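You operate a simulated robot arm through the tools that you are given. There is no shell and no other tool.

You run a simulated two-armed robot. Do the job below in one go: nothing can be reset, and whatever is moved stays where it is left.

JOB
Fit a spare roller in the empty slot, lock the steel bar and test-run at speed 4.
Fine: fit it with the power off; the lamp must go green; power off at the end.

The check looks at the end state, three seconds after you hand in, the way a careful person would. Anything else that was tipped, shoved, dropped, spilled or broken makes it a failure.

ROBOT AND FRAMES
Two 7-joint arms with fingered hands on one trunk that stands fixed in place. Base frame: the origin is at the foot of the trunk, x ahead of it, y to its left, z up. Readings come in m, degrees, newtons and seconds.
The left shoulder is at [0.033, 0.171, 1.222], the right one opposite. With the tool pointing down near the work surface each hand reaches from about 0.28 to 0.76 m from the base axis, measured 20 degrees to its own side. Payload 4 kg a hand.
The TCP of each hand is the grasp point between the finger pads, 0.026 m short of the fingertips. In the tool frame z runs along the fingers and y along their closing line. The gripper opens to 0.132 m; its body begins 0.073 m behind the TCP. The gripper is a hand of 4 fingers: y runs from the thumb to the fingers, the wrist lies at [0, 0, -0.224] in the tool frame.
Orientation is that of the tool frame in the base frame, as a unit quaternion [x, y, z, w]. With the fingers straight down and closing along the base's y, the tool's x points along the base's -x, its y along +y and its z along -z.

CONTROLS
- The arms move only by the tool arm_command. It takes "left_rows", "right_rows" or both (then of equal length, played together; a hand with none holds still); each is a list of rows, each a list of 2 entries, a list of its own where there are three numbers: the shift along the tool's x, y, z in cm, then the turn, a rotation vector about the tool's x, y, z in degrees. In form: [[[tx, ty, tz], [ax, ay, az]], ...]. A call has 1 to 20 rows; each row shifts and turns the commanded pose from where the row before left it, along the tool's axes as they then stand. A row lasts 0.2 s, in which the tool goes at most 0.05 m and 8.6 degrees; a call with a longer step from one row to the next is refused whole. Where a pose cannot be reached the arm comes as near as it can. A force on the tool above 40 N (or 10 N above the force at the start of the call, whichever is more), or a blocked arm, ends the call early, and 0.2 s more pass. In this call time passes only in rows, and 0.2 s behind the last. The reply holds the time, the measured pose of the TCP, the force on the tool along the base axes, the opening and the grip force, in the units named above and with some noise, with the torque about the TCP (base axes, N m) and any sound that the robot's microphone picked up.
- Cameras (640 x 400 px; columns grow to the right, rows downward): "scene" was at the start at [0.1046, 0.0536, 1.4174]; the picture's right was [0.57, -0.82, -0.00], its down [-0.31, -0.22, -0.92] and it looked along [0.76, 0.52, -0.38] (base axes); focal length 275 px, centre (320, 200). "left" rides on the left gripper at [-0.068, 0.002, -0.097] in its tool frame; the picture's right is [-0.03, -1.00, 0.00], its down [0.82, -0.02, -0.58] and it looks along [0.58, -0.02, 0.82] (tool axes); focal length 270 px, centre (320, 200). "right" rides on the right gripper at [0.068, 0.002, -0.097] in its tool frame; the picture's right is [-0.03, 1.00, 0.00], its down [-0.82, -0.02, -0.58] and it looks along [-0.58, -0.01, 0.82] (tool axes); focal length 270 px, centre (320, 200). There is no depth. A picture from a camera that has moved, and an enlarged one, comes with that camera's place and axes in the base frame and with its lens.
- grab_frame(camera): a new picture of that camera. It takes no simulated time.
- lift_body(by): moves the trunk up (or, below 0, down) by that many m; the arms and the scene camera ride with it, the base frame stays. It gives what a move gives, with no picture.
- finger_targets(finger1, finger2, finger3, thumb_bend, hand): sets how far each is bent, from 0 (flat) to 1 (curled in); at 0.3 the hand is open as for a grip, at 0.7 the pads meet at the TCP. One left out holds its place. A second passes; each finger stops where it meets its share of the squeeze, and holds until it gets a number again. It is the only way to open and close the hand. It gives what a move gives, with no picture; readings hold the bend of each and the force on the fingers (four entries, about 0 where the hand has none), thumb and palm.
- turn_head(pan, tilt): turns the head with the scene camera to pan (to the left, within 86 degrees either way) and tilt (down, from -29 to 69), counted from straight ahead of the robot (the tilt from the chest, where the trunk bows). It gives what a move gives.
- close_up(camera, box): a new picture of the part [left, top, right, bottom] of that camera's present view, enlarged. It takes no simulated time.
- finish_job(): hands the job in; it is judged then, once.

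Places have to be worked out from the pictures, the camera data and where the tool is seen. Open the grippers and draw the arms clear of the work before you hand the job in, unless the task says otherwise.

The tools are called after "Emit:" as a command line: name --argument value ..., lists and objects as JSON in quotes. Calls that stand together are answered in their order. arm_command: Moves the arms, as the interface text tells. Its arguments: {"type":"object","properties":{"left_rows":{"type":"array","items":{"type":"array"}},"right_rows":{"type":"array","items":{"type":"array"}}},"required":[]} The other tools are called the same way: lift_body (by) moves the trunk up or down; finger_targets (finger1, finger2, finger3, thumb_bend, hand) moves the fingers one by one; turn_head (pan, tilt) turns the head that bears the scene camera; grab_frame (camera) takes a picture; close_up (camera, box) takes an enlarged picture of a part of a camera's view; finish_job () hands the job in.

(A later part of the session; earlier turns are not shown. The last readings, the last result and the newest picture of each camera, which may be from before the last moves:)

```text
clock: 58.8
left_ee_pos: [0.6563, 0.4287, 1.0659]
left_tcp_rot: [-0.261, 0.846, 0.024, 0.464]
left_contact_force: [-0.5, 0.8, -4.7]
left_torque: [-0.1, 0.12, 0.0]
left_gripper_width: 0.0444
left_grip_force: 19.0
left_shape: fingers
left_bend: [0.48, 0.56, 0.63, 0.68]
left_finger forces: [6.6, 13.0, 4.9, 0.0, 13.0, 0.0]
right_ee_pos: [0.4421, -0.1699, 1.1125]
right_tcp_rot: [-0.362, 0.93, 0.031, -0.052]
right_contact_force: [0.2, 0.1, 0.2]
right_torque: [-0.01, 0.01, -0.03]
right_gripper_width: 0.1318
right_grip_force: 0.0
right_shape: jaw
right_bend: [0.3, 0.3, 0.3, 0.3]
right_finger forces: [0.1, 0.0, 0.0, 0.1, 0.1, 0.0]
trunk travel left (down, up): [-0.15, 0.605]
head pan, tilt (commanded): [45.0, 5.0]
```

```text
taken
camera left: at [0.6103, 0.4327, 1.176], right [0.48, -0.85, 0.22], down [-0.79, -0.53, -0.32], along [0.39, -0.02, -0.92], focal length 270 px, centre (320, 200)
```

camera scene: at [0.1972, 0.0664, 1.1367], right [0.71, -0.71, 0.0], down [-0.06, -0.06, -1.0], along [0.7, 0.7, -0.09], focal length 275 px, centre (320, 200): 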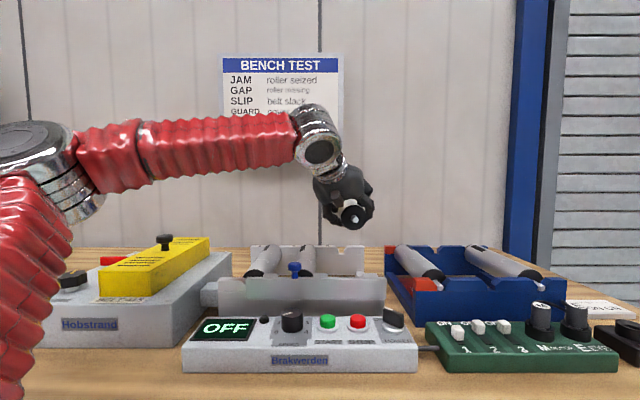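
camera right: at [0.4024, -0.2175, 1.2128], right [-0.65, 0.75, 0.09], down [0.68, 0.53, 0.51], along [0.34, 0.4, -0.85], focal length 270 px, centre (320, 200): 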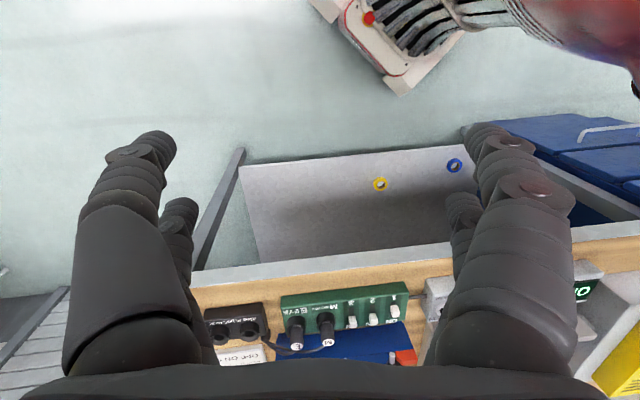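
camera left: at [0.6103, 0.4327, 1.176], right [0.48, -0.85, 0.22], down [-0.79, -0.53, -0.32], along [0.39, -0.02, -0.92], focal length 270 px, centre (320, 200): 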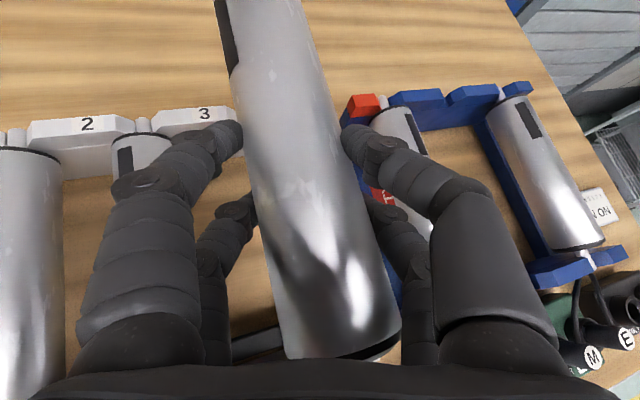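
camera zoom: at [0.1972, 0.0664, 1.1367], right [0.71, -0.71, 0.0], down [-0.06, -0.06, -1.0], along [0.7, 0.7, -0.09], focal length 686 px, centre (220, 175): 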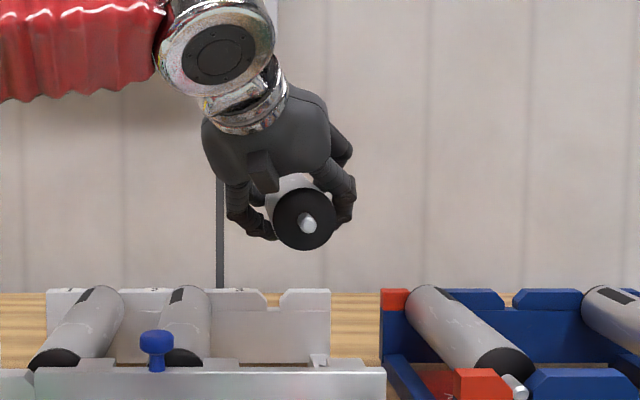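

The roller now looks roughly aligned above slot 3. I zoom in hard on its near end to measure the residual droop and yaw.

Emit:
close_up --camera "scene" --box '[330, 190, 380, 230]'

Emit:
close_up --camera "left" --box '[200, 0, 420, 140]'

Emit:
close_up --camera "left" --box '[220, 230, 440, 370]'

```text
10.00 times, centred on (355, 210) of scene
camera zoom: at [0.1972, 0.0664, 1.1367], right [0.71, -0.71, 0.0], down [-0.06, -0.06, -1.0], along [0.7, 0.7, -0.09], focal length 2746 px, centre (-30, 100)
```

zoom: 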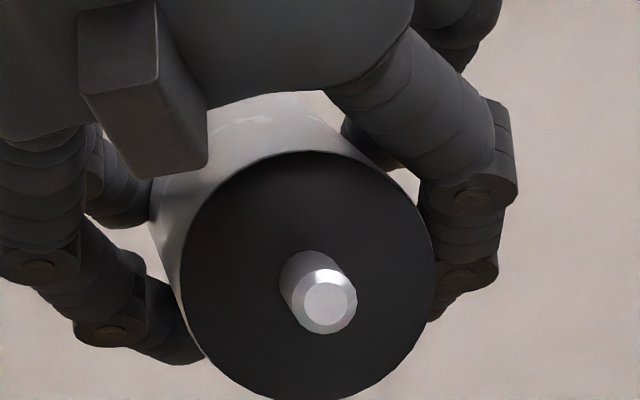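

```text
2.86 times, centred on (310, 70) of left
camera zoom: at [0.6103, 0.4327, 1.176], right [0.48, -0.85, 0.22], down [-0.79, -0.53, -0.32], along [0.39, -0.02, -0.92], focal length 772 px, centre (349, 571)
```

zoom: 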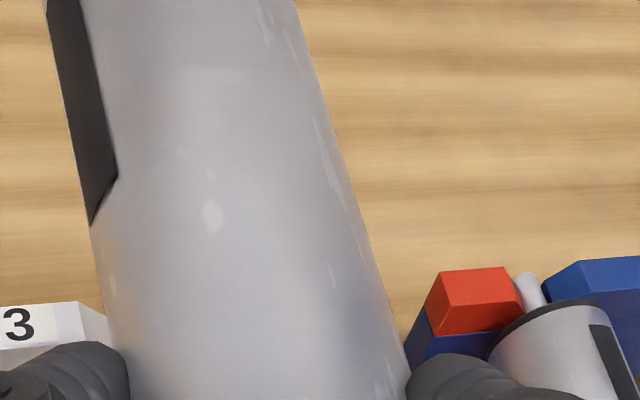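

```text
2.86 times, centred on (330, 300) of left
camera zoom: at [0.6103, 0.4327, 1.176], right [0.48, -0.85, 0.22], down [-0.79, -0.53, -0.32], along [0.39, -0.02, -0.92], focal length 772 px, centre (291, -86)
```

zoom: 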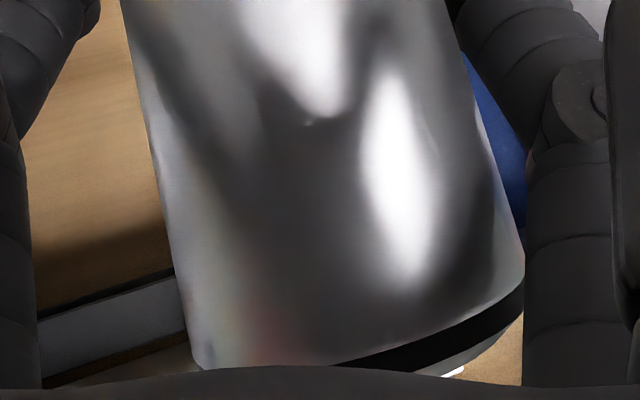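

The axle tip lines up with the bench direction within about 1°, so the roller is level and straight. Its axis is at u≈0.158, z≈1.056; I shift 9 mm left, 14 mm toward the robot and lower 7 cm to just above the notches.

Emit:
arm_command --left_rows '[[[1.09, 0.32, 0.44], [0, 0, 0]], [[1.09, 0.32, 0.44], [0, 0, 0]], [[1.09, 0.32, 0.44], [0, 0, 0]], [[1.09, 0.32, 0.44], [0, 0, 0]], [[1.09, 0.32, 0.44], [0, 0, 0]], [[1.06, 0.32, 0.46], [0, 0, 0]]]'

Emit:
grab_frame --camera "left"

Emit:
close_up --camera "scene" --box '[240, 190, 420, 300]'

```text
clock: 60.2
left_ee_pos: [0.6407, 0.4263, 0.9947]
left_tcp_rot: [-0.261, 0.846, 0.024, 0.465]
left_contact_force: [1.1, 0.5, -4.7]
left_torque: [-0.09, 0.11, -0.01]
left_gripper_width: 0.0444
left_grip_force: 18.7
left_shape: fingers
left_bend: [0.48, 0.56, 0.63, 0.68]
left_finger forces: [6.6, 13.0, 4.9, 0.0, 12.9, 0.1]
right_ee_pos: [0.4423, -0.1693, 1.1101]
right_tcp_rot: [-0.364, 0.93, 0.03, -0.053]
right_contact_force: [0.2, 0.9, -0.4]
right_torque: [0.02, 0.03, -0.01]
right_gripper_width: 0.1319
right_grip_force: 0.1
right_shape: jaw
right_bend: [0.3, 0.3, 0.3, 0.3]
right_finger forces: [0.0, 0.0, 0.0, 0.0, 0.1, 0.1]
trunk travel left (down, up): [-0.15, 0.605]
head pan, tilt (commanded): [45.0, 5.0]
```

```text
taken
camera left: at [0.5951, 0.4302, 1.1049], right [0.48, -0.85, 0.22], down [-0.79, -0.53, -0.32], along [0.39, -0.02, -0.92], focal length 270 px, centre (320, 200)
```

left: 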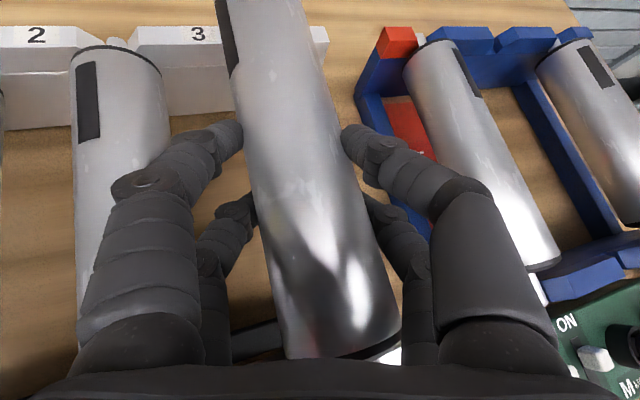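

```text
3.56 times, centred on (330, 245) of scene
camera zoom: at [0.1977, 0.0665, 1.1366], right [0.71, -0.71, 0.0], down [-0.06, -0.06, -1.0], along [0.7, 0.7, -0.09], focal length 976 px, centre (284, 40)
```

zoom: 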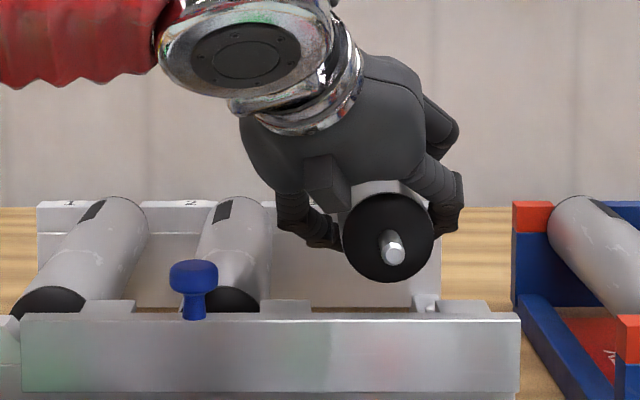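

The axle tip sits right above the slot‑3 position (u≈0.149), roller about 5 cm above seat. I lower 2.5 cm in small steps while watching the force.

Emit:
arm_command --left_rows '[[[0.4, 0.1, 0.284], [0, 0, 0]], [[0.4, 0.1, 0.284], [0, 0, 0]], [[0.4, 0.1, 0.284], [0, 0, 0]], [[0.4, 0.1, 0.284], [0, 0, 0]], [[0.4, 0.1, 0.284], [0, 0, 0]]]'

Emit:
close_up --camera "scene" --box '[240, 190, 420, 300]'

Emit:
grab_frame --camera "left"

```text
clock: 61.4
left_ee_pos: [0.6401, 0.4245, 0.9709]
left_tcp_rot: [-0.262, 0.846, 0.024, 0.464]
left_contact_force: [-0.6, 0.4, -3.3]
left_torque: [-0.13, 0.09, -0.03]
left_gripper_width: 0.0446
left_grip_force: 18.6
left_shape: fingers
left_bend: [0.48, 0.56, 0.63, 0.68]
left_finger forces: [6.5, 13.0, 4.8, 0.0, 12.8, 0.0]
right_ee_pos: [0.4429, -0.1696, 1.1104]
right_tcp_rot: [-0.363, 0.93, 0.03, -0.052]
right_contact_force: [0.3, -0.3, -0.3]
right_torque: [-0.02, 0.02, -0.03]
right_gripper_width: 0.1321
right_grip_force: 0.1
right_shape: jaw
right_bend: [0.3, 0.3, 0.3, 0.3]
right_finger forces: [0.1, 0.0, 0.0, 0.0, 0.0, 0.0]
trunk travel left (down, up): [-0.15, 0.605]
head pan, tilt (commanded): [45.0, 5.0]
```

```text
3.56 times, centred on (330, 245) of scene
camera zoom: at [0.1973, 0.0662, 1.1367], right [0.71, -0.71, 0.0], down [-0.06, -0.06, -1.0], along [0.7, 0.7, -0.09], focal length 976 px, centre (284, 40)
```

zoom: 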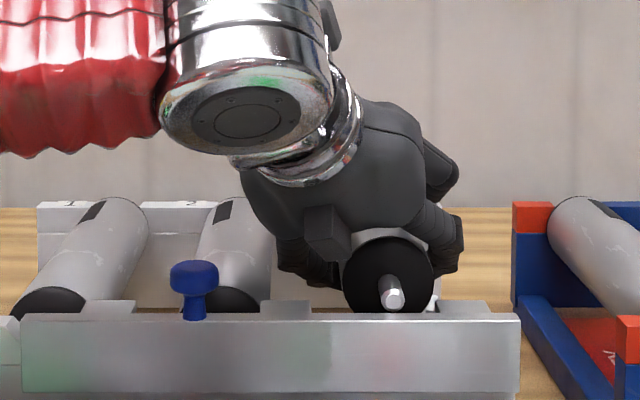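

```text
taken
camera left: at [0.5944, 0.4294, 1.0813], right [0.48, -0.85, 0.22], down [-0.79, -0.53, -0.32], along [0.39, -0.02, -0.92], focal length 270 px, centre (320, 200)
```

left: 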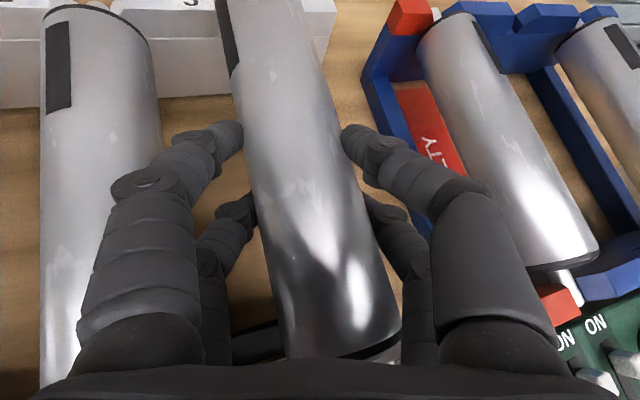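

Still no contact; the axle is about to enter the notch. I lower another 1.2 cm slowly and watch the vertical force.

Emit:
arm_command --left_rows '[[[0.32, 0.08, 0.227], [0, 0, 0]], [[0.32, 0.08, 0.227], [0, 0, 0]], [[0.32, 0.08, 0.227], [0, 0, 0]]]'

Emit:
close_up --camera "scene" --box '[300, 230, 400, 300]'

```text
clock: 62.2
left_ee_pos: [0.6412, 0.4254, 0.9604]
left_tcp_rot: [-0.262, 0.846, 0.024, 0.463]
left_contact_force: [0.0, -0.1, -3.9]
left_torque: [-0.13, 0.13, 0.0]
left_gripper_width: 0.0444
left_grip_force: 18.4
left_shape: fingers
left_bend: [0.48, 0.56, 0.63, 0.68]
left_finger forces: [6.6, 13.0, 4.7, 0.0, 12.9, 0.0]
right_ee_pos: [0.4417, -0.1691, 1.1117]
right_tcp_rot: [-0.364, 0.93, 0.031, -0.052]
right_contact_force: [-0.8, -0.3, 0.1]
right_torque: [0.0, 0.03, 0.0]
right_gripper_width: 0.1319
right_grip_force: 0.2
right_shape: jaw
right_bend: [0.3, 0.3, 0.3, 0.3]
right_finger forces: [0.0, 0.0, 0.1, 0.1, 0.0, 0.0]
trunk travel left (down, up): [-0.15, 0.605]
head pan, tilt (commanded): [45.0, 5.0]
```

```text
5.71 times, centred on (350, 265) of scene
camera zoom: at [0.1973, 0.0661, 1.1367], right [0.71, -0.71, 0.0], down [-0.06, -0.06, -1.0], along [0.7, 0.7, -0.09], focal length 1569 px, centre (149, -171)
```

zoom: 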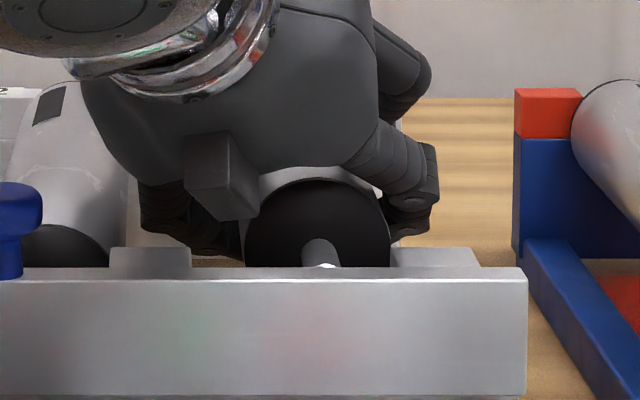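

The held roller's cap top appears about 1.5 cm above the seated neighbour's. I zoom in to compare lateral alignment with the seated roller and notch more exactly.

Emit:
close_up --camera "scene" --box '[240, 240, 310, 290]'

Emit:
close_up --camera "scene" --box '[320, 250, 390, 290]'

Emit:
close_up --camera "left" --box '[0, 0, 320, 200]'

```text
8.00 times, centred on (275, 265) of scene
camera zoom: at [0.1973, 0.0661, 1.1367], right [0.71, -0.71, 0.0], down [-0.06, -0.06, -1.0], along [0.7, 0.7, -0.09], focal length 2197 px, centre (680, -320)
```

zoom: 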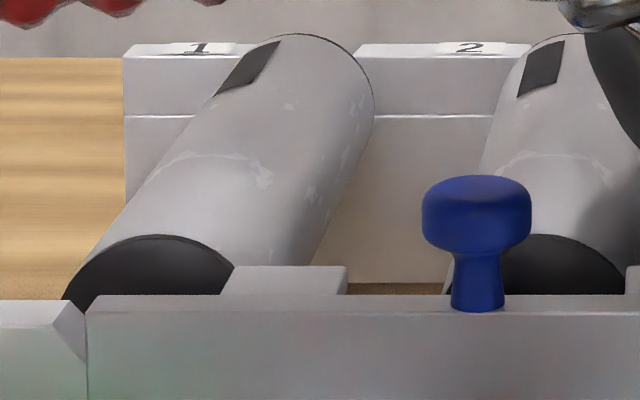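

```text
9.14 times, centred on (355, 270) of scene
camera zoom: at [0.1973, 0.0661, 1.1367], right [0.71, -0.71, 0.0], down [-0.06, -0.06, -1.0], along [0.7, 0.7, -0.09], focal length 2510 px, centre (0, -440)
```

zoom: 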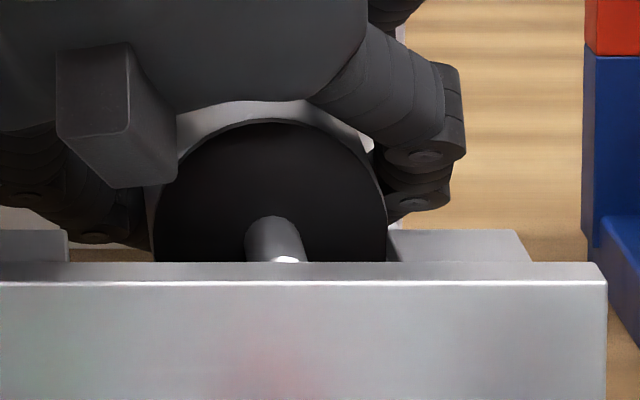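

```text
2.00 times, centred on (160, 100) of left
camera zoom: at [0.5952, 0.4288, 1.0698], right [0.48, -0.85, 0.22], down [-0.79, -0.53, -0.32], along [0.39, -0.02, -0.92], focal length 541 px, centre (640, 400)
```

zoom: 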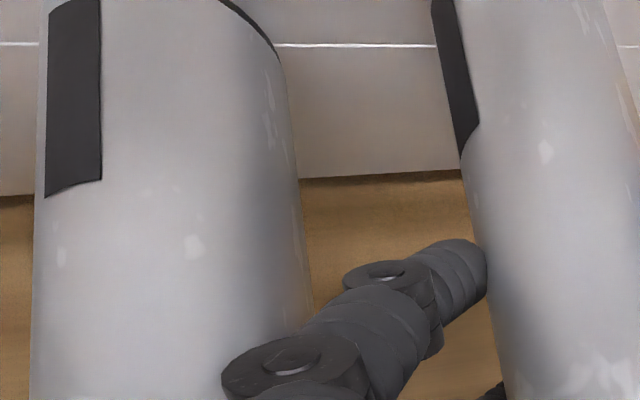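

The held roller is ~2 mm right of the slot and 1.5 cm above its seat, at matching depth. I shift 2 mm left and lower in 3 mm steps.

Emit:
arm_command --left_rows '[[[0.24, 0.25, 0.1], [0, 0, 0]], [[0.24, 0.06, 0.17], [0, 0, 0]], [[0.24, 0.06, 0.17], [0, 0, 0]]]'

Emit:
close_up --camera "scene" --box '[320, 250, 390, 290]'

```text
clock: 63.0
left_ee_pos: [0.6387, 0.4278, 0.9503]
left_tcp_rot: [-0.262, 0.846, 0.024, 0.464]
left_contact_force: [0.3, -0.8, -3.6]
left_torque: [-0.16, 0.15, 0.1]
left_gripper_width: 0.0441
left_grip_force: 19.0
left_shape: fingers
left_bend: [0.49, 0.56, 0.63, 0.68]
left_finger forces: [6.2, 12.2, 4.8, 0.1, 13.7, 0.0]
right_ee_pos: [0.4419, -0.1702, 1.1111]
right_tcp_rot: [-0.363, 0.93, 0.031, -0.051]
right_contact_force: [0.1, 0.0, 0.0]
right_torque: [0.02, -0.01, 0.0]
right_gripper_width: 0.132
right_grip_force: 0.0
right_shape: jaw
right_bend: [0.3, 0.3, 0.3, 0.3]
right_finger forces: [0.0, 0.0, 0.0, 0.0, 0.0, 0.0]
trunk travel left (down, up): [-0.15, 0.605]
head pan, tilt (commanded): [45.0, 5.0]
```

```text
9.14 times, centred on (355, 270) of scene
camera zoom: at [0.1972, 0.066, 1.1368], right [0.71, -0.71, 0.0], down [-0.06, -0.06, -1.0], along [0.7, 0.7, -0.09], focal length 2510 px, centre (0, -440)
```

zoom: 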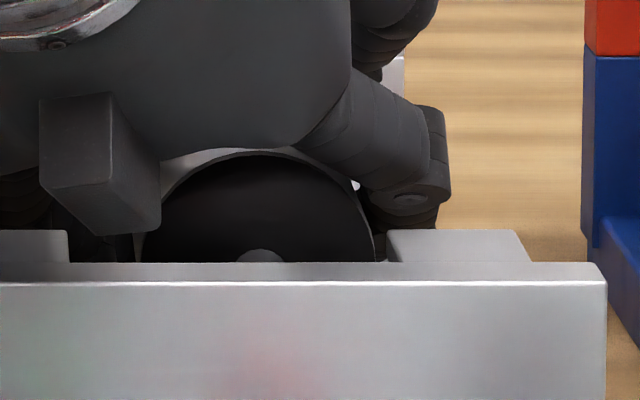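

Lowered 1 cm; lateral alignment is good, ~9 mm to go, forces nearly unchanged. I continue 5 mm more.

Emit:
arm_command --left_rows '[[[0.2, 0.05, 0.142], [0, 0, 0]], [[0.2, 0.05, 0.142], [0, 0, 0]]]'

Emit:
close_up --camera "scene" --box '[320, 250, 390, 290]'

Emit:
grab_frame --camera "left"

```text
clock: 63.6
left_ee_pos: [0.6388, 0.4256, 0.9479]
left_tcp_rot: [-0.261, 0.845, 0.024, 0.466]
left_contact_force: [4.0, -1.7, 4.5]
left_torque: [0.04, -0.03, 0.1]
left_gripper_width: 0.0441
left_grip_force: 20.1
left_shape: fingers
left_bend: [0.49, 0.57, 0.63, 0.68]
left_finger forces: [7.5, 10.1, 5.6, 0.0, 16.8, 0.1]
right_ee_pos: [0.4419, -0.1699, 1.1111]
right_tcp_rot: [-0.363, 0.93, 0.031, -0.051]
right_contact_force: [-0.2, -0.3, -0.3]
right_torque: [-0.01, -0.04, -0.04]
right_gripper_width: 0.1319
right_grip_force: 0.1
right_shape: jaw
right_bend: [0.3, 0.3, 0.3, 0.3]
right_finger forces: [0.1, 0.1, 0.0, 0.1, 0.0, 0.1]
trunk travel left (down, up): [-0.15, 0.605]
head pan, tilt (commanded): [45.0, 5.0]
```

```text
9.14 times, centred on (355, 270) of scene
camera zoom: at [0.1967, 0.0655, 1.137], right [0.71, -0.71, 0.0], down [-0.06, -0.06, -1.0], along [0.7, 0.7, -0.09], focal length 2510 px, centre (0, -440)
```

zoom: 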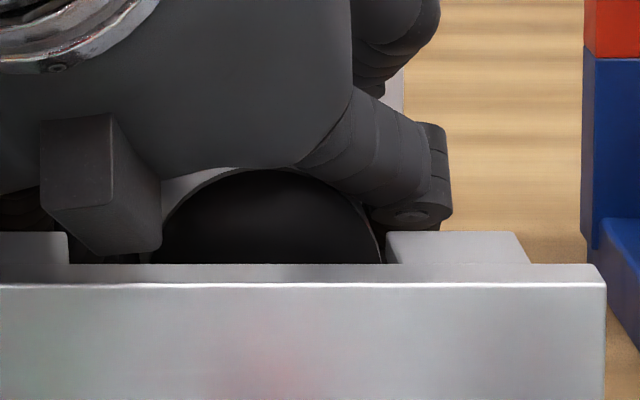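

```text
taken
camera left: at [0.5919, 0.4296, 1.0576], right [0.47, -0.85, 0.22], down [-0.79, -0.52, -0.32], along [0.39, -0.02, -0.92], focal length 270 px, centre (320, 200)
```

left: 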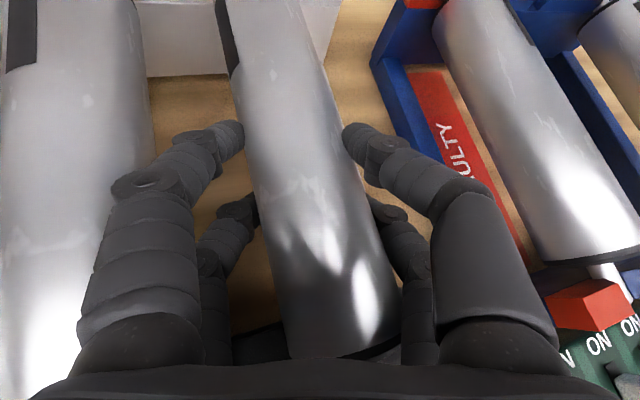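

Contact: the roller is pushed up and to the right – the axle is riding on the left bevel of the notch. I move 3 mm to the right and see whether it settles in.

Emit:
arm_command --left_rows '[[[0, -0.14, 0.05], [0, 0, 0]], [[0, -0.14, 0.05], [0, 0, 0]]]'

Emit:
close_up --camera "scene" --box '[320, 250, 390, 290]'

```text
clock: 64.2
left_ee_pos: [0.6407, 0.4237, 0.9461]
left_tcp_rot: [-0.262, 0.846, 0.024, 0.464]
left_contact_force: [-1.3, 1.1, 0.0]
left_torque: [0.08, -0.03, 0.16]
left_gripper_width: 0.0445
left_grip_force: 21.7
left_shape: fingers
left_bend: [0.49, 0.56, 0.63, 0.68]
left_finger forces: [9.3, 13.0, 5.7, 0.0, 15.2, 0.0]
right_ee_pos: [0.4424, -0.1704, 1.1124]
right_tcp_rot: [-0.363, 0.93, 0.031, -0.051]
right_contact_force: [-0.3, 0.4, -0.7]
right_torque: [0.0, 0.01, 0.02]
right_gripper_width: 0.132
right_grip_force: 0.1
right_shape: jaw
right_bend: [0.3, 0.3, 0.3, 0.3]
right_finger forces: [0.0, 0.0, 0.0, 0.0, 0.0, 0.1]
trunk travel left (down, up): [-0.15, 0.605]
head pan, tilt (commanded): [45.0, 5.0]
```

```text
9.14 times, centred on (355, 270) of scene
camera zoom: at [0.1966, 0.0659, 1.1369], right [0.71, -0.71, 0.0], down [-0.06, -0.06, -1.0], along [0.7, 0.7, -0.09], focal length 2510 px, centre (0, -440)
```

zoom: 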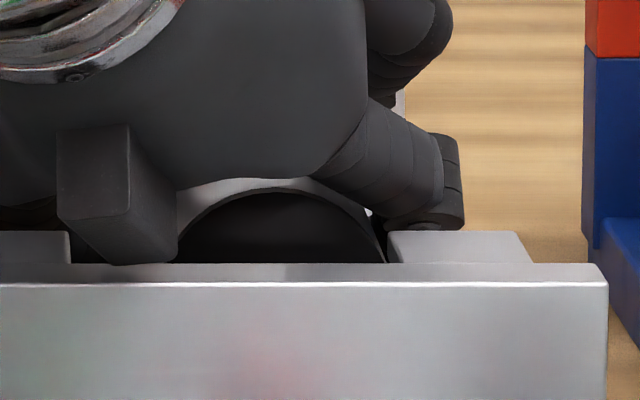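

It dropped in: the near cap is now at the same height as the seated neighbours and the frame carries the weight. I press 2 mm more to confirm it's solidly seated.

Emit:
arm_command --left_rows '[[[0.16, 0.04, 0.114], [0, 0, 0]]]'

Emit:
close_up --camera "scene" --box '[240, 240, 390, 290]'

Emit:
grab_frame --camera "left"

```text
clock: 64.6
left_ee_pos: [0.6402, 0.4239, 0.9453]
left_tcp_rot: [-0.262, 0.845, 0.024, 0.466]
left_contact_force: [-2.4, 2.4, 3.9]
left_torque: [0.19, -0.1, 0.25]
left_gripper_width: 0.0445
left_grip_force: 21.5
left_shape: fingers
left_bend: [0.49, 0.56, 0.63, 0.68]
left_finger forces: [10.1, 12.2, 4.7, 0.0, 15.4, 0.0]
right_ee_pos: [0.4422, -0.171, 1.1117]
right_tcp_rot: [-0.364, 0.93, 0.029, -0.05]
right_contact_force: [-0.2, 0.5, -0.3]
right_torque: [-0.01, 0.0, 0.0]
right_gripper_width: 0.1318
right_grip_force: 0.0
right_shape: jaw
right_bend: [0.3, 0.3, 0.3, 0.3]
right_finger forces: [0.0, 0.0, 0.1, 0.0, 0.0, 0.0]
trunk travel left (down, up): [-0.15, 0.605]
head pan, tilt (commanded): [45.0, 5.0]
```

```text
4.27 times, centred on (315, 265) of scene
camera zoom: at [0.196, 0.0659, 1.1371], right [0.71, -0.71, 0.0], down [-0.06, -0.06, -1.0], along [0.7, 0.7, -0.09], focal length 1172 px, centre (341, -77)
```

zoom: 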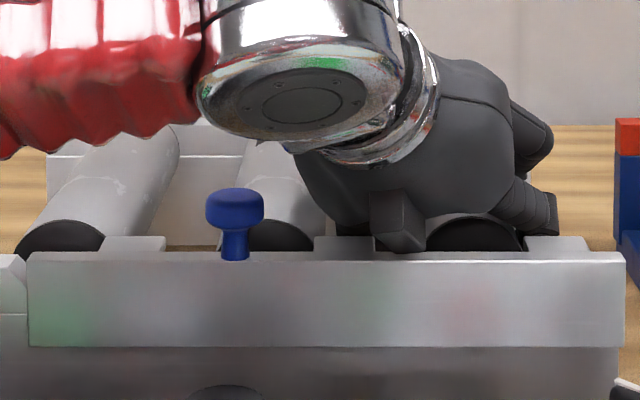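

```text
taken
camera left: at [0.5942, 0.4278, 1.0546], right [0.48, -0.85, 0.22], down [-0.79, -0.53, -0.32], along [0.39, -0.02, -0.92], focal length 270 px, centre (320, 200)
```

left: 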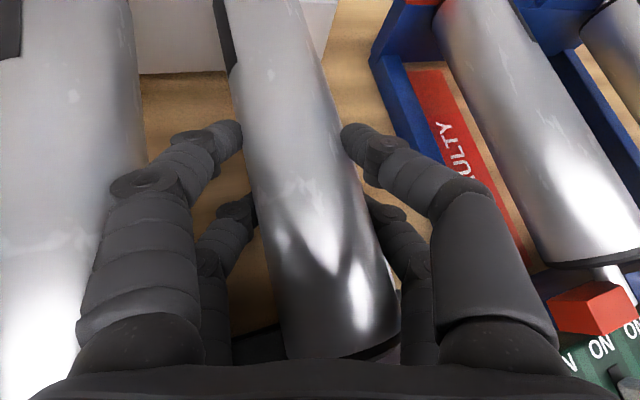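

Both ends carry load (torque balance shows near and far supports), so the roller is seated. I relieve the press slightly and release all digits together in two small stages.

Emit:
arm_command --left_rows '[[[-0.14, 0.06, -0.1], [0, 0, 0]]]'

Emit:
finger_targets --hand "left" --finger1 0.47 --finger2 0.54 --finger3 0.6 --thumb_bend 0.65

Emit:
close_up --camera "scene" --box '[240, 240, 390, 290]'

Emit:
grab_frame --camera "left"

```text
clock: 65.0
left_ee_pos: [0.6396, 0.4243, 0.9444]
left_tcp_rot: [-0.262, 0.846, 0.024, 0.464]
left_contact_force: [0.4, -0.1, 3.0]
left_torque: [0.11, -0.12, 0.1]
left_gripper_width: 0.0442
left_grip_force: 21.8
left_shape: fingers
left_bend: [0.49, 0.56, 0.63, 0.68]
left_finger forces: [8.5, 11.8, 5.9, 0.0, 16.4, 0.0]
right_ee_pos: [0.4424, -0.1708, 1.1106]
right_tcp_rot: [-0.363, 0.93, 0.03, -0.051]
right_contact_force: [0.4, 0.8, 0.6]
right_torque: [0.0, 0.0, -0.01]
right_gripper_width: 0.132
right_grip_force: 0.1
right_shape: jaw
right_bend: [0.3, 0.3, 0.3, 0.3]
right_finger forces: [0.0, 0.0, 0.0, 0.0, 0.1, 0.0]
trunk travel left (down, up): [-0.15, 0.605]
head pan, tilt (commanded): [45.0, 5.0]
```

```text
clock: 66.0
left_ee_pos: [0.6396, 0.4244, 0.9451]
left_tcp_rot: [-0.261, 0.846, 0.024, 0.464]
left_contact_force: [1.6, -1.5, 1.4]
left_torque: [-0.01, -0.02, -0.03]
left_gripper_width: 0.0493
left_grip_force: 1.5
left_shape: fingers
left_bend: [0.47, 0.54, 0.6, 0.64]
left_finger forces: [0.2, 0.1, 0.0, 0.0, 2.5, 0.1]
right_ee_pos: [0.4419, -0.1702, 1.1103]
right_tcp_rot: [-0.363, 0.93, 0.031, -0.052]
right_contact_force: [0.5, 0.9, -0.1]
right_torque: [-0.02, -0.04, 0.03]
right_gripper_width: 0.1318
right_grip_force: 0.0
right_shape: jaw
right_bend: [0.3, 0.3, 0.3, 0.3]
right_finger forces: [0.1, 0.0, 0.0, 0.0, 0.0, 0.1]
trunk travel left (down, up): [-0.15, 0.605]
head pan, tilt (commanded): [45.0, 5.0]
```

```text
4.27 times, centred on (315, 265) of scene
camera zoom: at [0.1968, 0.0656, 1.1369], right [0.71, -0.71, 0.0], down [-0.06, -0.06, -1.0], along [0.7, 0.7, -0.09], focal length 1172 px, centre (341, -77)
```

zoom: 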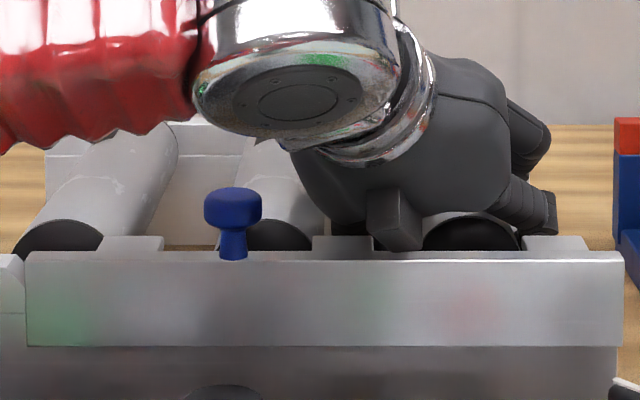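

```text
taken
camera left: at [0.5942, 0.4285, 1.0547], right [0.48, -0.85, 0.22], down [-0.79, -0.52, -0.32], along [0.39, -0.02, -0.92], focal length 270 px, centre (320, 200)
```

left: 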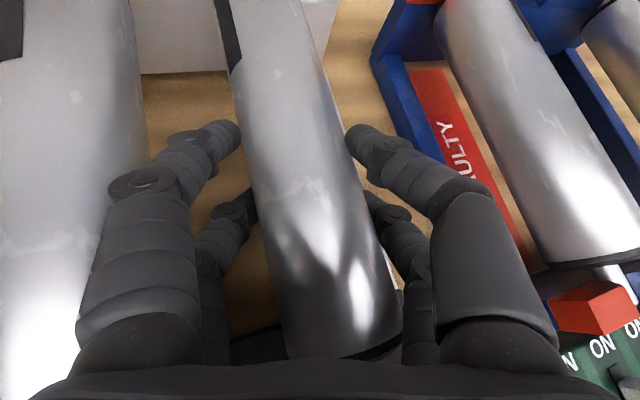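

Released cleanly – the roller stays put. I open the digits a bit further and withdraw along the finger axis in small steps.

Emit:
finger_targets --hand "left" --finger1 0.44 --finger2 0.53 --finger3 0.48 --thumb_bend 0.5

Emit:
arm_command --left_rows '[[[0, 0, -0.5], [0, 0, 0]], [[0, 0, -0.7], [0, 0, 0]], [[0, 0, -0.8], [0, 0, 0]]]'

Emit:
grab_frame --camera "left"

Emit:
close_up --camera "scene" --box '[240, 220, 390, 290]'

```text
clock: 67.0
left_ee_pos: [0.6403, 0.4242, 0.9439]
left_tcp_rot: [-0.261, 0.846, 0.024, 0.464]
left_contact_force: [0.6, -0.1, 0.0]
left_torque: [0.01, -0.01, -0.01]
left_gripper_width: 0.0755
left_grip_force: 0.1
left_shape: fingers
left_bend: [0.44, 0.53, 0.48, 0.5]
left_finger forces: [0.1, 0.1, 0.1, 0.1, 0.1, 0.0]
right_ee_pos: [0.4424, -0.1707, 1.1105]
right_tcp_rot: [-0.362, 0.93, 0.03, -0.051]
right_contact_force: [-0.6, 0.1, -0.8]
right_torque: [0.0, -0.02, 0.01]
right_gripper_width: 0.132
right_grip_force: 0.0
right_shape: jaw
right_bend: [0.3, 0.3, 0.3, 0.3]
right_finger forces: [0.0, 0.0, 0.1, 0.0, 0.0, 0.0]
trunk travel left (down, up): [-0.15, 0.605]
head pan, tilt (commanded): [45.0, 5.0]
```

```text
clock: 67.8
left_ee_pos: [0.6247, 0.4184, 0.9574]
left_tcp_rot: [-0.261, 0.846, 0.024, 0.464]
left_contact_force: [0.4, 0.1, 0.4]
left_torque: [-0.03, 0.04, -0.03]
left_gripper_width: 0.0754
left_grip_force: 0.6
left_shape: fingers
left_bend: [0.44, 0.53, 0.48, 0.5]
left_finger forces: [0.1, 0.8, 0.0, 0.1, 0.0, 0.0]
right_ee_pos: [0.4431, -0.1707, 1.1122]
right_tcp_rot: [-0.364, 0.93, 0.031, -0.052]
right_contact_force: [0.9, -0.4, 0.3]
right_torque: [-0.01, -0.02, 0.02]
right_gripper_width: 0.1318
right_grip_force: 0.1
right_shape: jaw
right_bend: [0.3, 0.3, 0.3, 0.3]
right_finger forces: [0.0, 0.0, 0.0, 0.0, 0.0, 0.1]
trunk travel left (down, up): [-0.15, 0.605]
head pan, tilt (commanded): [45.0, 5.0]
```

```text
taken
camera left: at [0.5791, 0.423, 1.0669], right [0.48, -0.85, 0.22], down [-0.79, -0.52, -0.32], along [0.39, -0.02, -0.92], focal length 270 px, centre (320, 200)
```

left: 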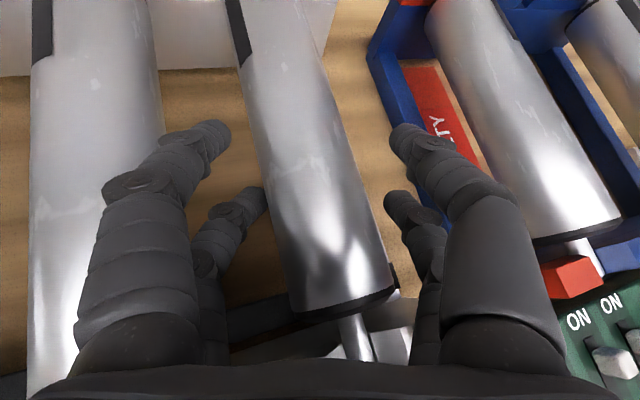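

```text
4.27 times, centred on (315, 255) of scene
camera zoom: at [0.1968, 0.0658, 1.1369], right [0.71, -0.71, 0.0], down [-0.06, -0.06, -1.0], along [0.7, 0.7, -0.09], focal length 1172 px, centre (341, -35)
```

zoom: 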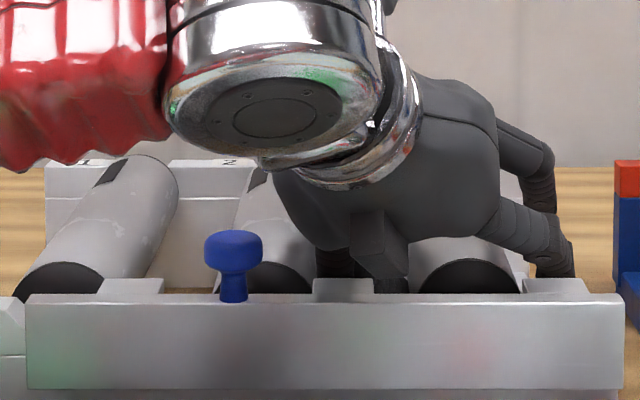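

Withdrawing fine (finger2 barely touches). I open finger2 slightly and continue back along the finger axis.

Emit:
finger_targets --hand "left" --finger2 0.515

Emit:
arm_command --left_rows '[[[0, 0, -0.7], [0, 0, 0]], [[0, 0, -0.8], [0, 0, 0]], [[0, 0, -1.0], [0, 0, 0]]]'

Emit:
grab_frame --camera "left"

Emit:
close_up --camera "scene" --box '[240, 200, 390, 290]'

```text
clock: 68.8
left_ee_pos: [0.6252, 0.4191, 0.9565]
left_tcp_rot: [-0.261, 0.846, 0.024, 0.464]
left_contact_force: [2.0, -2.3, 0.6]
left_torque: [-0.01, 0.04, 0.05]
left_gripper_width: 0.0756
left_grip_force: 0.6
left_shape: fingers
left_bend: [0.44, 0.52, 0.48, 0.5]
left_finger forces: [0.0, 2.5, 0.0, 0.0, 0.0, 0.0]
right_ee_pos: [0.4424, -0.1708, 1.1115]
right_tcp_rot: [-0.362, 0.93, 0.03, -0.051]
right_contact_force: [0.3, -0.1, 0.1]
right_torque: [0.0, -0.02, -0.04]
right_gripper_width: 0.1319
right_grip_force: 0.0
right_shape: jaw
right_bend: [0.3, 0.3, 0.3, 0.3]
right_finger forces: [0.0, 0.1, 0.1, 0.0, 0.1, 0.0]
trunk travel left (down, up): [-0.15, 0.605]
head pan, tilt (commanded): [45.0, 5.0]
```

```text
clock: 69.6
left_ee_pos: [0.6049, 0.413, 0.9702]
left_tcp_rot: [-0.262, 0.846, 0.024, 0.464]
left_contact_force: [-0.4, -0.2, -0.2]
left_torque: [0.03, 0.02, 0.03]
left_gripper_width: 0.0755
left_grip_force: 0.7
left_shape: fingers
left_bend: [0.44, 0.51, 0.48, 0.5]
left_finger forces: [0.1, 0.8, 0.0, 0.0, 0.0, 0.0]
right_ee_pos: [0.442, -0.1704, 1.1123]
right_tcp_rot: [-0.363, 0.93, 0.03, -0.051]
right_contact_force: [0.1, 0.2, -0.5]
right_torque: [-0.03, 0.05, -0.02]
right_gripper_width: 0.132
right_grip_force: 0.0
right_shape: jaw
right_bend: [0.3, 0.3, 0.3, 0.3]
right_finger forces: [0.0, 0.0, 0.1, 0.1, 0.1, 0.0]
trunk travel left (down, up): [-0.15, 0.605]
head pan, tilt (commanded): [45.0, 5.0]
```

```text
taken
camera left: at [0.5593, 0.4167, 1.0807], right [0.48, -0.85, 0.22], down [-0.79, -0.53, -0.32], along [0.39, -0.02, -0.92], focal length 270 px, centre (320, 200)
```

left: 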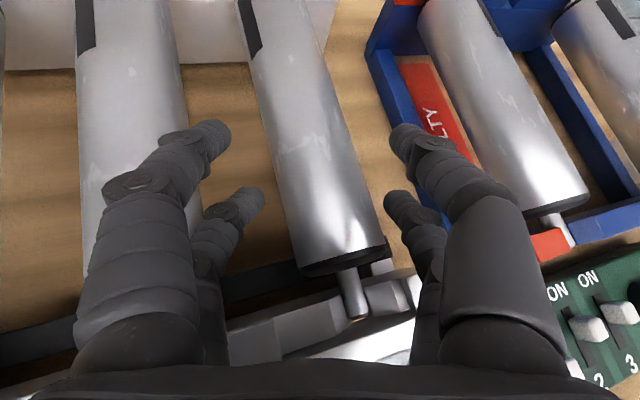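

```text
4.27 times, centred on (315, 245) of scene
camera zoom: at [0.1967, 0.0658, 1.1369], right [0.71, -0.71, 0.0], down [-0.06, -0.06, -1.0], along [0.7, 0.7, -0.09], focal length 1172 px, centre (341, 8)
```

zoom: 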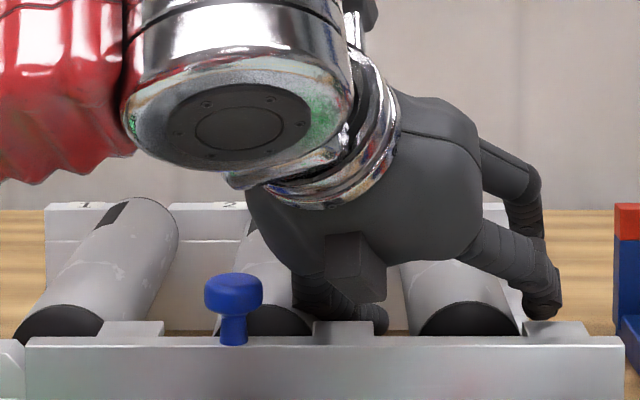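

Roller 3's near axle sits in its notch. I continue withdrawing with a slight rightward bias to clear the neighbour, then rise.

Emit:
arm_command --left_rows '[[[0, -0.2, -1.0], [0, 0, 0]], [[0, -0.1, -1.2], [0, 0, 0]], [[-0.8, 0, -1.5], [0, 0, 0]], [[-1.5, 0, -2.0], [0, 0, 0]], [[-2.0, 0, -2.0], [0, 0, 0]]]'

Emit:
grab_frame --camera "left"

Emit:
grab_frame --camera "scene"

```text
clock: 70.8
left_ee_pos: [0.5642, 0.4057, 1.0512]
left_tcp_rot: [-0.262, 0.846, 0.024, 0.464]
left_contact_force: [0.3, -0.4, 0.1]
left_torque: [0.05, 0.0, 0.02]
left_gripper_width: 0.0754
left_grip_force: 0.3
left_shape: fingers
left_bend: [0.44, 0.51, 0.48, 0.5]
left_finger forces: [0.1, 0.0, 0.0, 0.0, 0.0, 0.0]
right_ee_pos: [0.4408, -0.1715, 1.1121]
right_tcp_rot: [-0.362, 0.93, 0.03, -0.051]
right_contact_force: [0.5, 0.2, -0.6]
right_torque: [0.0, -0.01, 0.0]
right_gripper_width: 0.1319
right_grip_force: 0.0
right_shape: jaw
right_bend: [0.3, 0.3, 0.3, 0.3]
right_finger forces: [0.0, 0.1, 0.0, 0.1, 0.1, 0.0]
trunk travel left (down, up): [-0.15, 0.605]
head pan, tilt (commanded): [45.0, 5.0]
```

```text
taken
camera left: at [0.5189, 0.4094, 1.1606], right [0.48, -0.85, 0.22], down [-0.79, -0.53, -0.32], along [0.39, -0.02, -0.92], focal length 270 px, centre (320, 200)
```

left: 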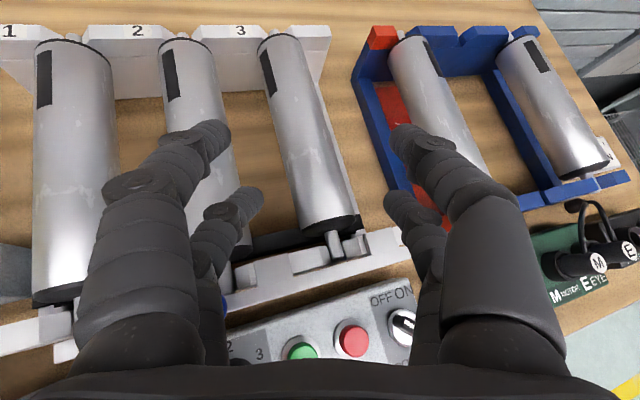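

```text
taken
camera scene: at [0.1963, 0.0657, 1.137], right [0.71, -0.71, 0.0], down [-0.06, -0.06, -1.0], along [0.7, 0.7, -0.09], focal length 275 px, centre (320, 200)
```

scene: 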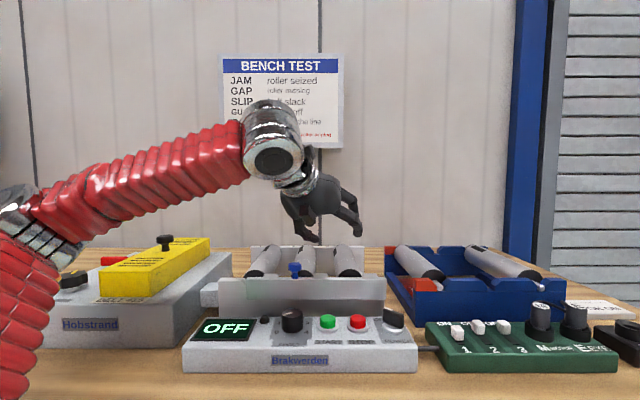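

The spare is in slot 3. I zoom in to compare its seating with rollers 1 and 2, front and back, and check rack and switches are undisturbed.

Emit:
close_up --camera "left" --box '[0, 10, 400, 270]'

Emit:
close_up --camera "scene" --box '[200, 230, 400, 330]'

Emit:
close_up --camera "left" --box '[230, 10, 430, 140]'

```text
1.54 times, centred on (200, 140) of left
camera zoom: at [0.5189, 0.4094, 1.1606], right [0.48, -0.85, 0.22], down [-0.79, -0.53, -0.32], along [0.39, -0.02, -0.92], focal length 416 px, centre (505, 292)
```

zoom: 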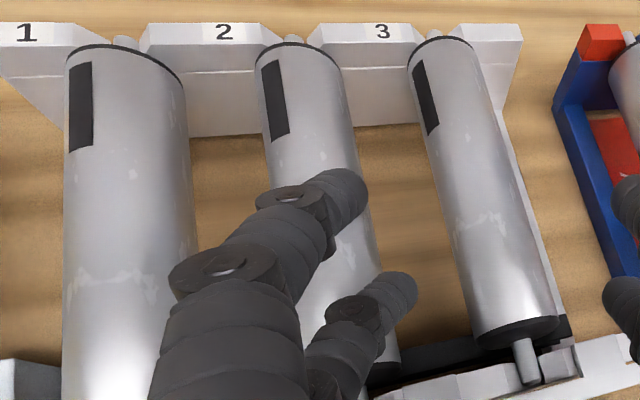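

```text
3.20 times, centred on (300, 280) of scene
camera zoom: at [0.1963, 0.0657, 1.137], right [0.71, -0.71, 0.0], down [-0.06, -0.06, -1.0], along [0.7, 0.7, -0.09], focal length 879 px, centre (384, -56)
```

zoom: 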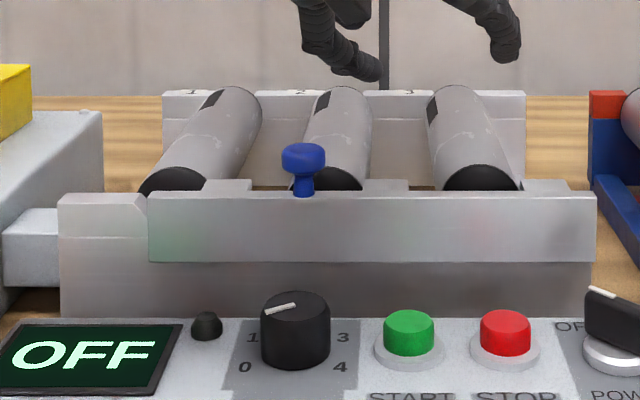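

```text
3.08 times, centred on (330, 75) of left
camera zoom: at [0.5189, 0.4094, 1.1606], right [0.48, -0.85, 0.22], down [-0.79, -0.53, -0.32], along [0.39, -0.02, -0.92], focal length 832 px, centre (289, 585)
```

zoom: 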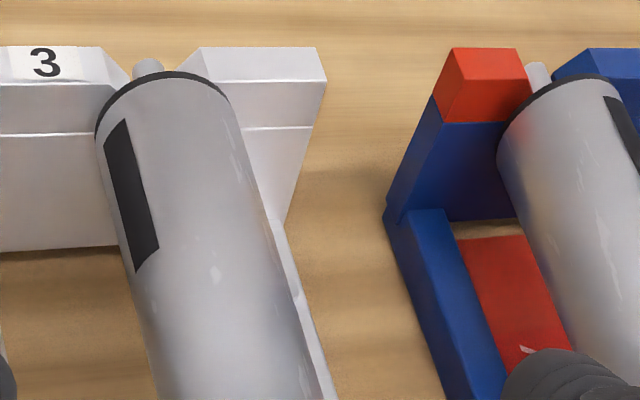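

Roller 3 is seated exactly like its neighbours, both axle ends in their notches, and nothing else moved. I raise the trunk back to its original height for a better view and elbow clearance (hands rise with it).

Emit:
lift_body --by 0.25

Emit:
turn_head --pan 42 --tilt 38

Emit:
grab_frame --camera "scene"

Emit:
grab_frame --camera "left"

```text
clock: 73.4
left_ee_pos: [0.5665, 0.4059, 1.2993]
left_tcp_rot: [-0.261, 0.846, 0.024, 0.464]
left_contact_force: [-0.7, 0.7, -0.8]
left_torque: [0.02, -0.03, 0.0]
left_gripper_width: 0.0754
left_grip_force: 0.0
left_shape: fingers
left_bend: [0.44, 0.51, 0.48, 0.5]
left_finger forces: [0.0, 0.0, 0.1, 0.0, 0.1, 0.0]
right_ee_pos: [0.4429, -0.1707, 1.3613]
right_tcp_rot: [-0.363, 0.93, 0.03, -0.052]
right_contact_force: [0.1, -0.4, -0.3]
right_torque: [0.05, 0.06, 0.03]
right_gripper_width: 0.132
right_grip_force: 0.1
right_shape: jaw
right_bend: [0.3, 0.3, 0.3, 0.3]
right_finger forces: [0.0, 0.1, 0.0, 0.0, 0.0, 0.0]
trunk travel left (down, up): [-0.4, 0.355]
head pan, tilt (commanded): [45.0, 5.0]
```

```text
clock: 74.4
left_ee_pos: [0.5651, 0.4053, 1.3002]
left_tcp_rot: [-0.262, 0.846, 0.025, 0.464]
left_contact_force: [-0.6, 0.0, -0.1]
left_torque: [0.02, -0.01, 0.01]
left_gripper_width: 0.0755
left_grip_force: 0.0
left_shape: fingers
left_bend: [0.44, 0.51, 0.48, 0.5]
left_finger forces: [0.0, 0.0, 0.0, 0.0, 0.1, 0.1]
right_ee_pos: [0.4413, -0.1699, 1.3627]
right_tcp_rot: [-0.364, 0.93, 0.03, -0.05]
right_contact_force: [0.4, 0.1, -0.1]
right_torque: [0.03, 0.01, -0.03]
right_gripper_width: 0.1317
right_grip_force: 0.2
right_shape: jaw
right_bend: [0.3, 0.3, 0.3, 0.3]
right_finger forces: [0.0, 0.1, 0.0, 0.0, 0.0, 0.0]
trunk travel left (down, up): [-0.4, 0.355]
head pan, tilt (commanded): [42.0, 38.0]
```

```text
taken
camera scene: at [0.1022, 0.0587, 1.3424], right [0.67, -0.74, 0.0], down [-0.46, -0.41, -0.79], along [0.59, 0.53, -0.62], focal length 275 px, centre (320, 200)
```

scene: 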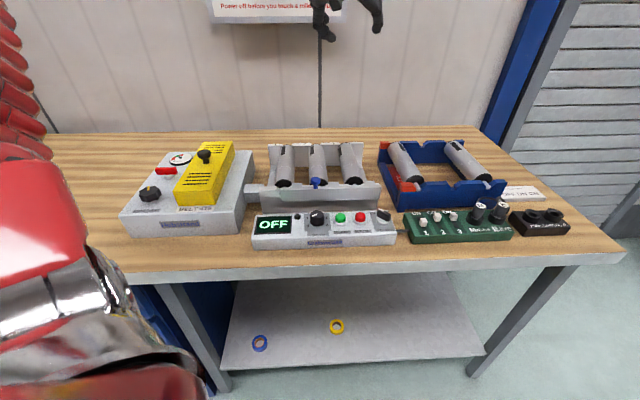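

```text
taken
camera left: at [0.5196, 0.4099, 1.4098], right [0.48, -0.85, 0.22], down [-0.79, -0.53, -0.32], along [0.39, -0.02, -0.92], focal length 270 px, centre (320, 200)
```

left: 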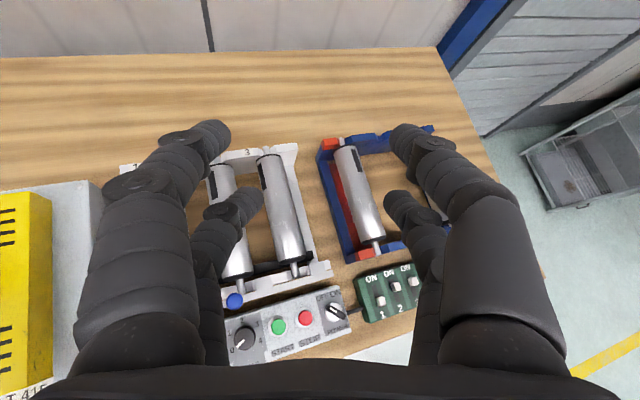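

Good overview. Now I turn the left hand to the aligned, 35°-tilted attitude (camera looking straight down), prepare a narrow gap between the two near digits, and go above the blue knob.

Emit:
finger_targets --hand "left" --finger1 0.38 --finger2 0.57 --finger3 0.57 --thumb_bend 0.38

Emit:
arm_command --left_rows '[[[0, 0, 0], [-5.0, 4.4, -0.93]], [[0, 0, 0], [-5.0, 4.4, -0.93]], [[0, 0, 0], [-5.0, 4.4, -0.93]], [[0, 0, 0], [-5.0, 4.4, -0.93]], [[2.67, 1.61, 2.71], [0, 0, 0]], [[2.67, 1.61, 2.71], [0, 0, 0]], [[2.67, 1.61, 2.71], [0, 0, 0]], [[2.67, 1.61, 2.71], [0, 0, 0]]]'

Emit:
grab_frame --camera "left"

Emit:
grab_frame --camera "scene"

```text
clock: 75.4
left_ee_pos: [0.5655, 0.4069, 1.3004]
left_tcp_rot: [-0.262, 0.846, 0.025, 0.464]
left_contact_force: [0.1, 0.1, 0.3]
left_torque: [-0.02, 0.01, 0.0]
left_gripper_width: 0.1062
left_grip_force: 0.0
left_shape: fingers
left_bend: [0.38, 0.56, 0.56, 0.38]
left_finger forces: [0.0, 0.0, 0.0, 0.0, 0.0, 0.0]
right_ee_pos: [0.4422, -0.1709, 1.362]
right_tcp_rot: [-0.364, 0.93, 0.031, -0.051]
right_contact_force: [0.1, 0.1, 0.5]
right_torque: [-0.01, -0.02, -0.01]
right_gripper_width: 0.1321
right_grip_force: 0.0
right_shape: jaw
right_bend: [0.3, 0.3, 0.3, 0.3]
right_finger forces: [0.1, 0.1, 0.0, 0.0, 0.0, 0.0]
trunk travel left (down, up): [-0.4, 0.355]
head pan, tilt (commanded): [42.0, 38.0]
```

```text
clock: 77.2
left_ee_pos: [0.5059, 0.4491, 1.1624]
left_tcp_rot: [-0.365, 0.883, 0.112, 0.274]
left_contact_force: [-0.1, 0.5, 0.6]
left_torque: [-0.03, -0.01, 0.0]
left_gripper_width: 0.1064
left_grip_force: 0.0
left_shape: fingers
left_bend: [0.38, 0.56, 0.56, 0.38]
left_finger forces: [0.0, 0.0, 0.0, 0.1, 0.1, 0.0]
left hand out of reach, approached as far as the arm can: row 8
right_ee_pos: [0.4412, -0.1676, 1.3627]
right_tcp_rot: [-0.363, 0.93, 0.03, -0.051]
right_contact_force: [0.2, 0.1, 0.3]
right_torque: [-0.06, 0.02, 0.01]
right_gripper_width: 0.132
right_grip_force: 0.1
right_shape: jaw
right_bend: [0.3, 0.3, 0.3, 0.3]
right_finger forces: [0.0, 0.1, 0.0, 0.0, 0.1, 0.1]
trunk travel left (down, up): [-0.4, 0.355]
head pan, tilt (commanded): [42.0, 38.0]
```

```text
taken
camera left: at [0.5054, 0.4529, 1.2813], right [0.72, -0.69, 0.02], down [-0.69, -0.72, 0.01], along [0.0, -0.02, -1.0], focal length 270 px, centre (320, 200)
```

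left: 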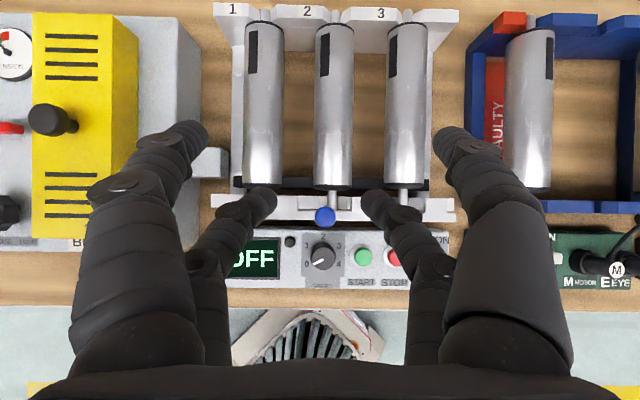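

```text
taken
camera scene: at [0.1025, 0.0611, 1.3422], right [0.67, -0.74, 0.0], down [-0.46, -0.41, -0.79], along [0.58, 0.53, -0.62], focal length 275 px, centre (320, 200)
```

scene: 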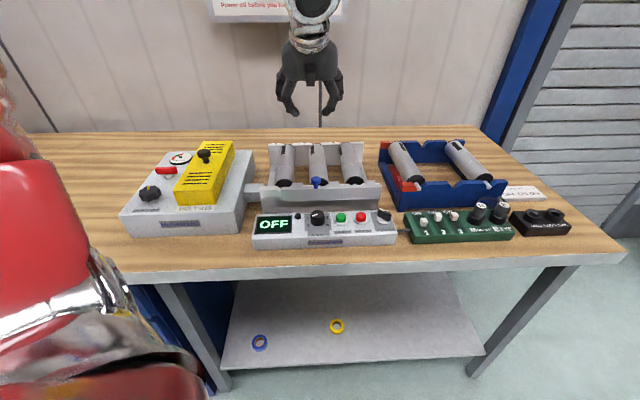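

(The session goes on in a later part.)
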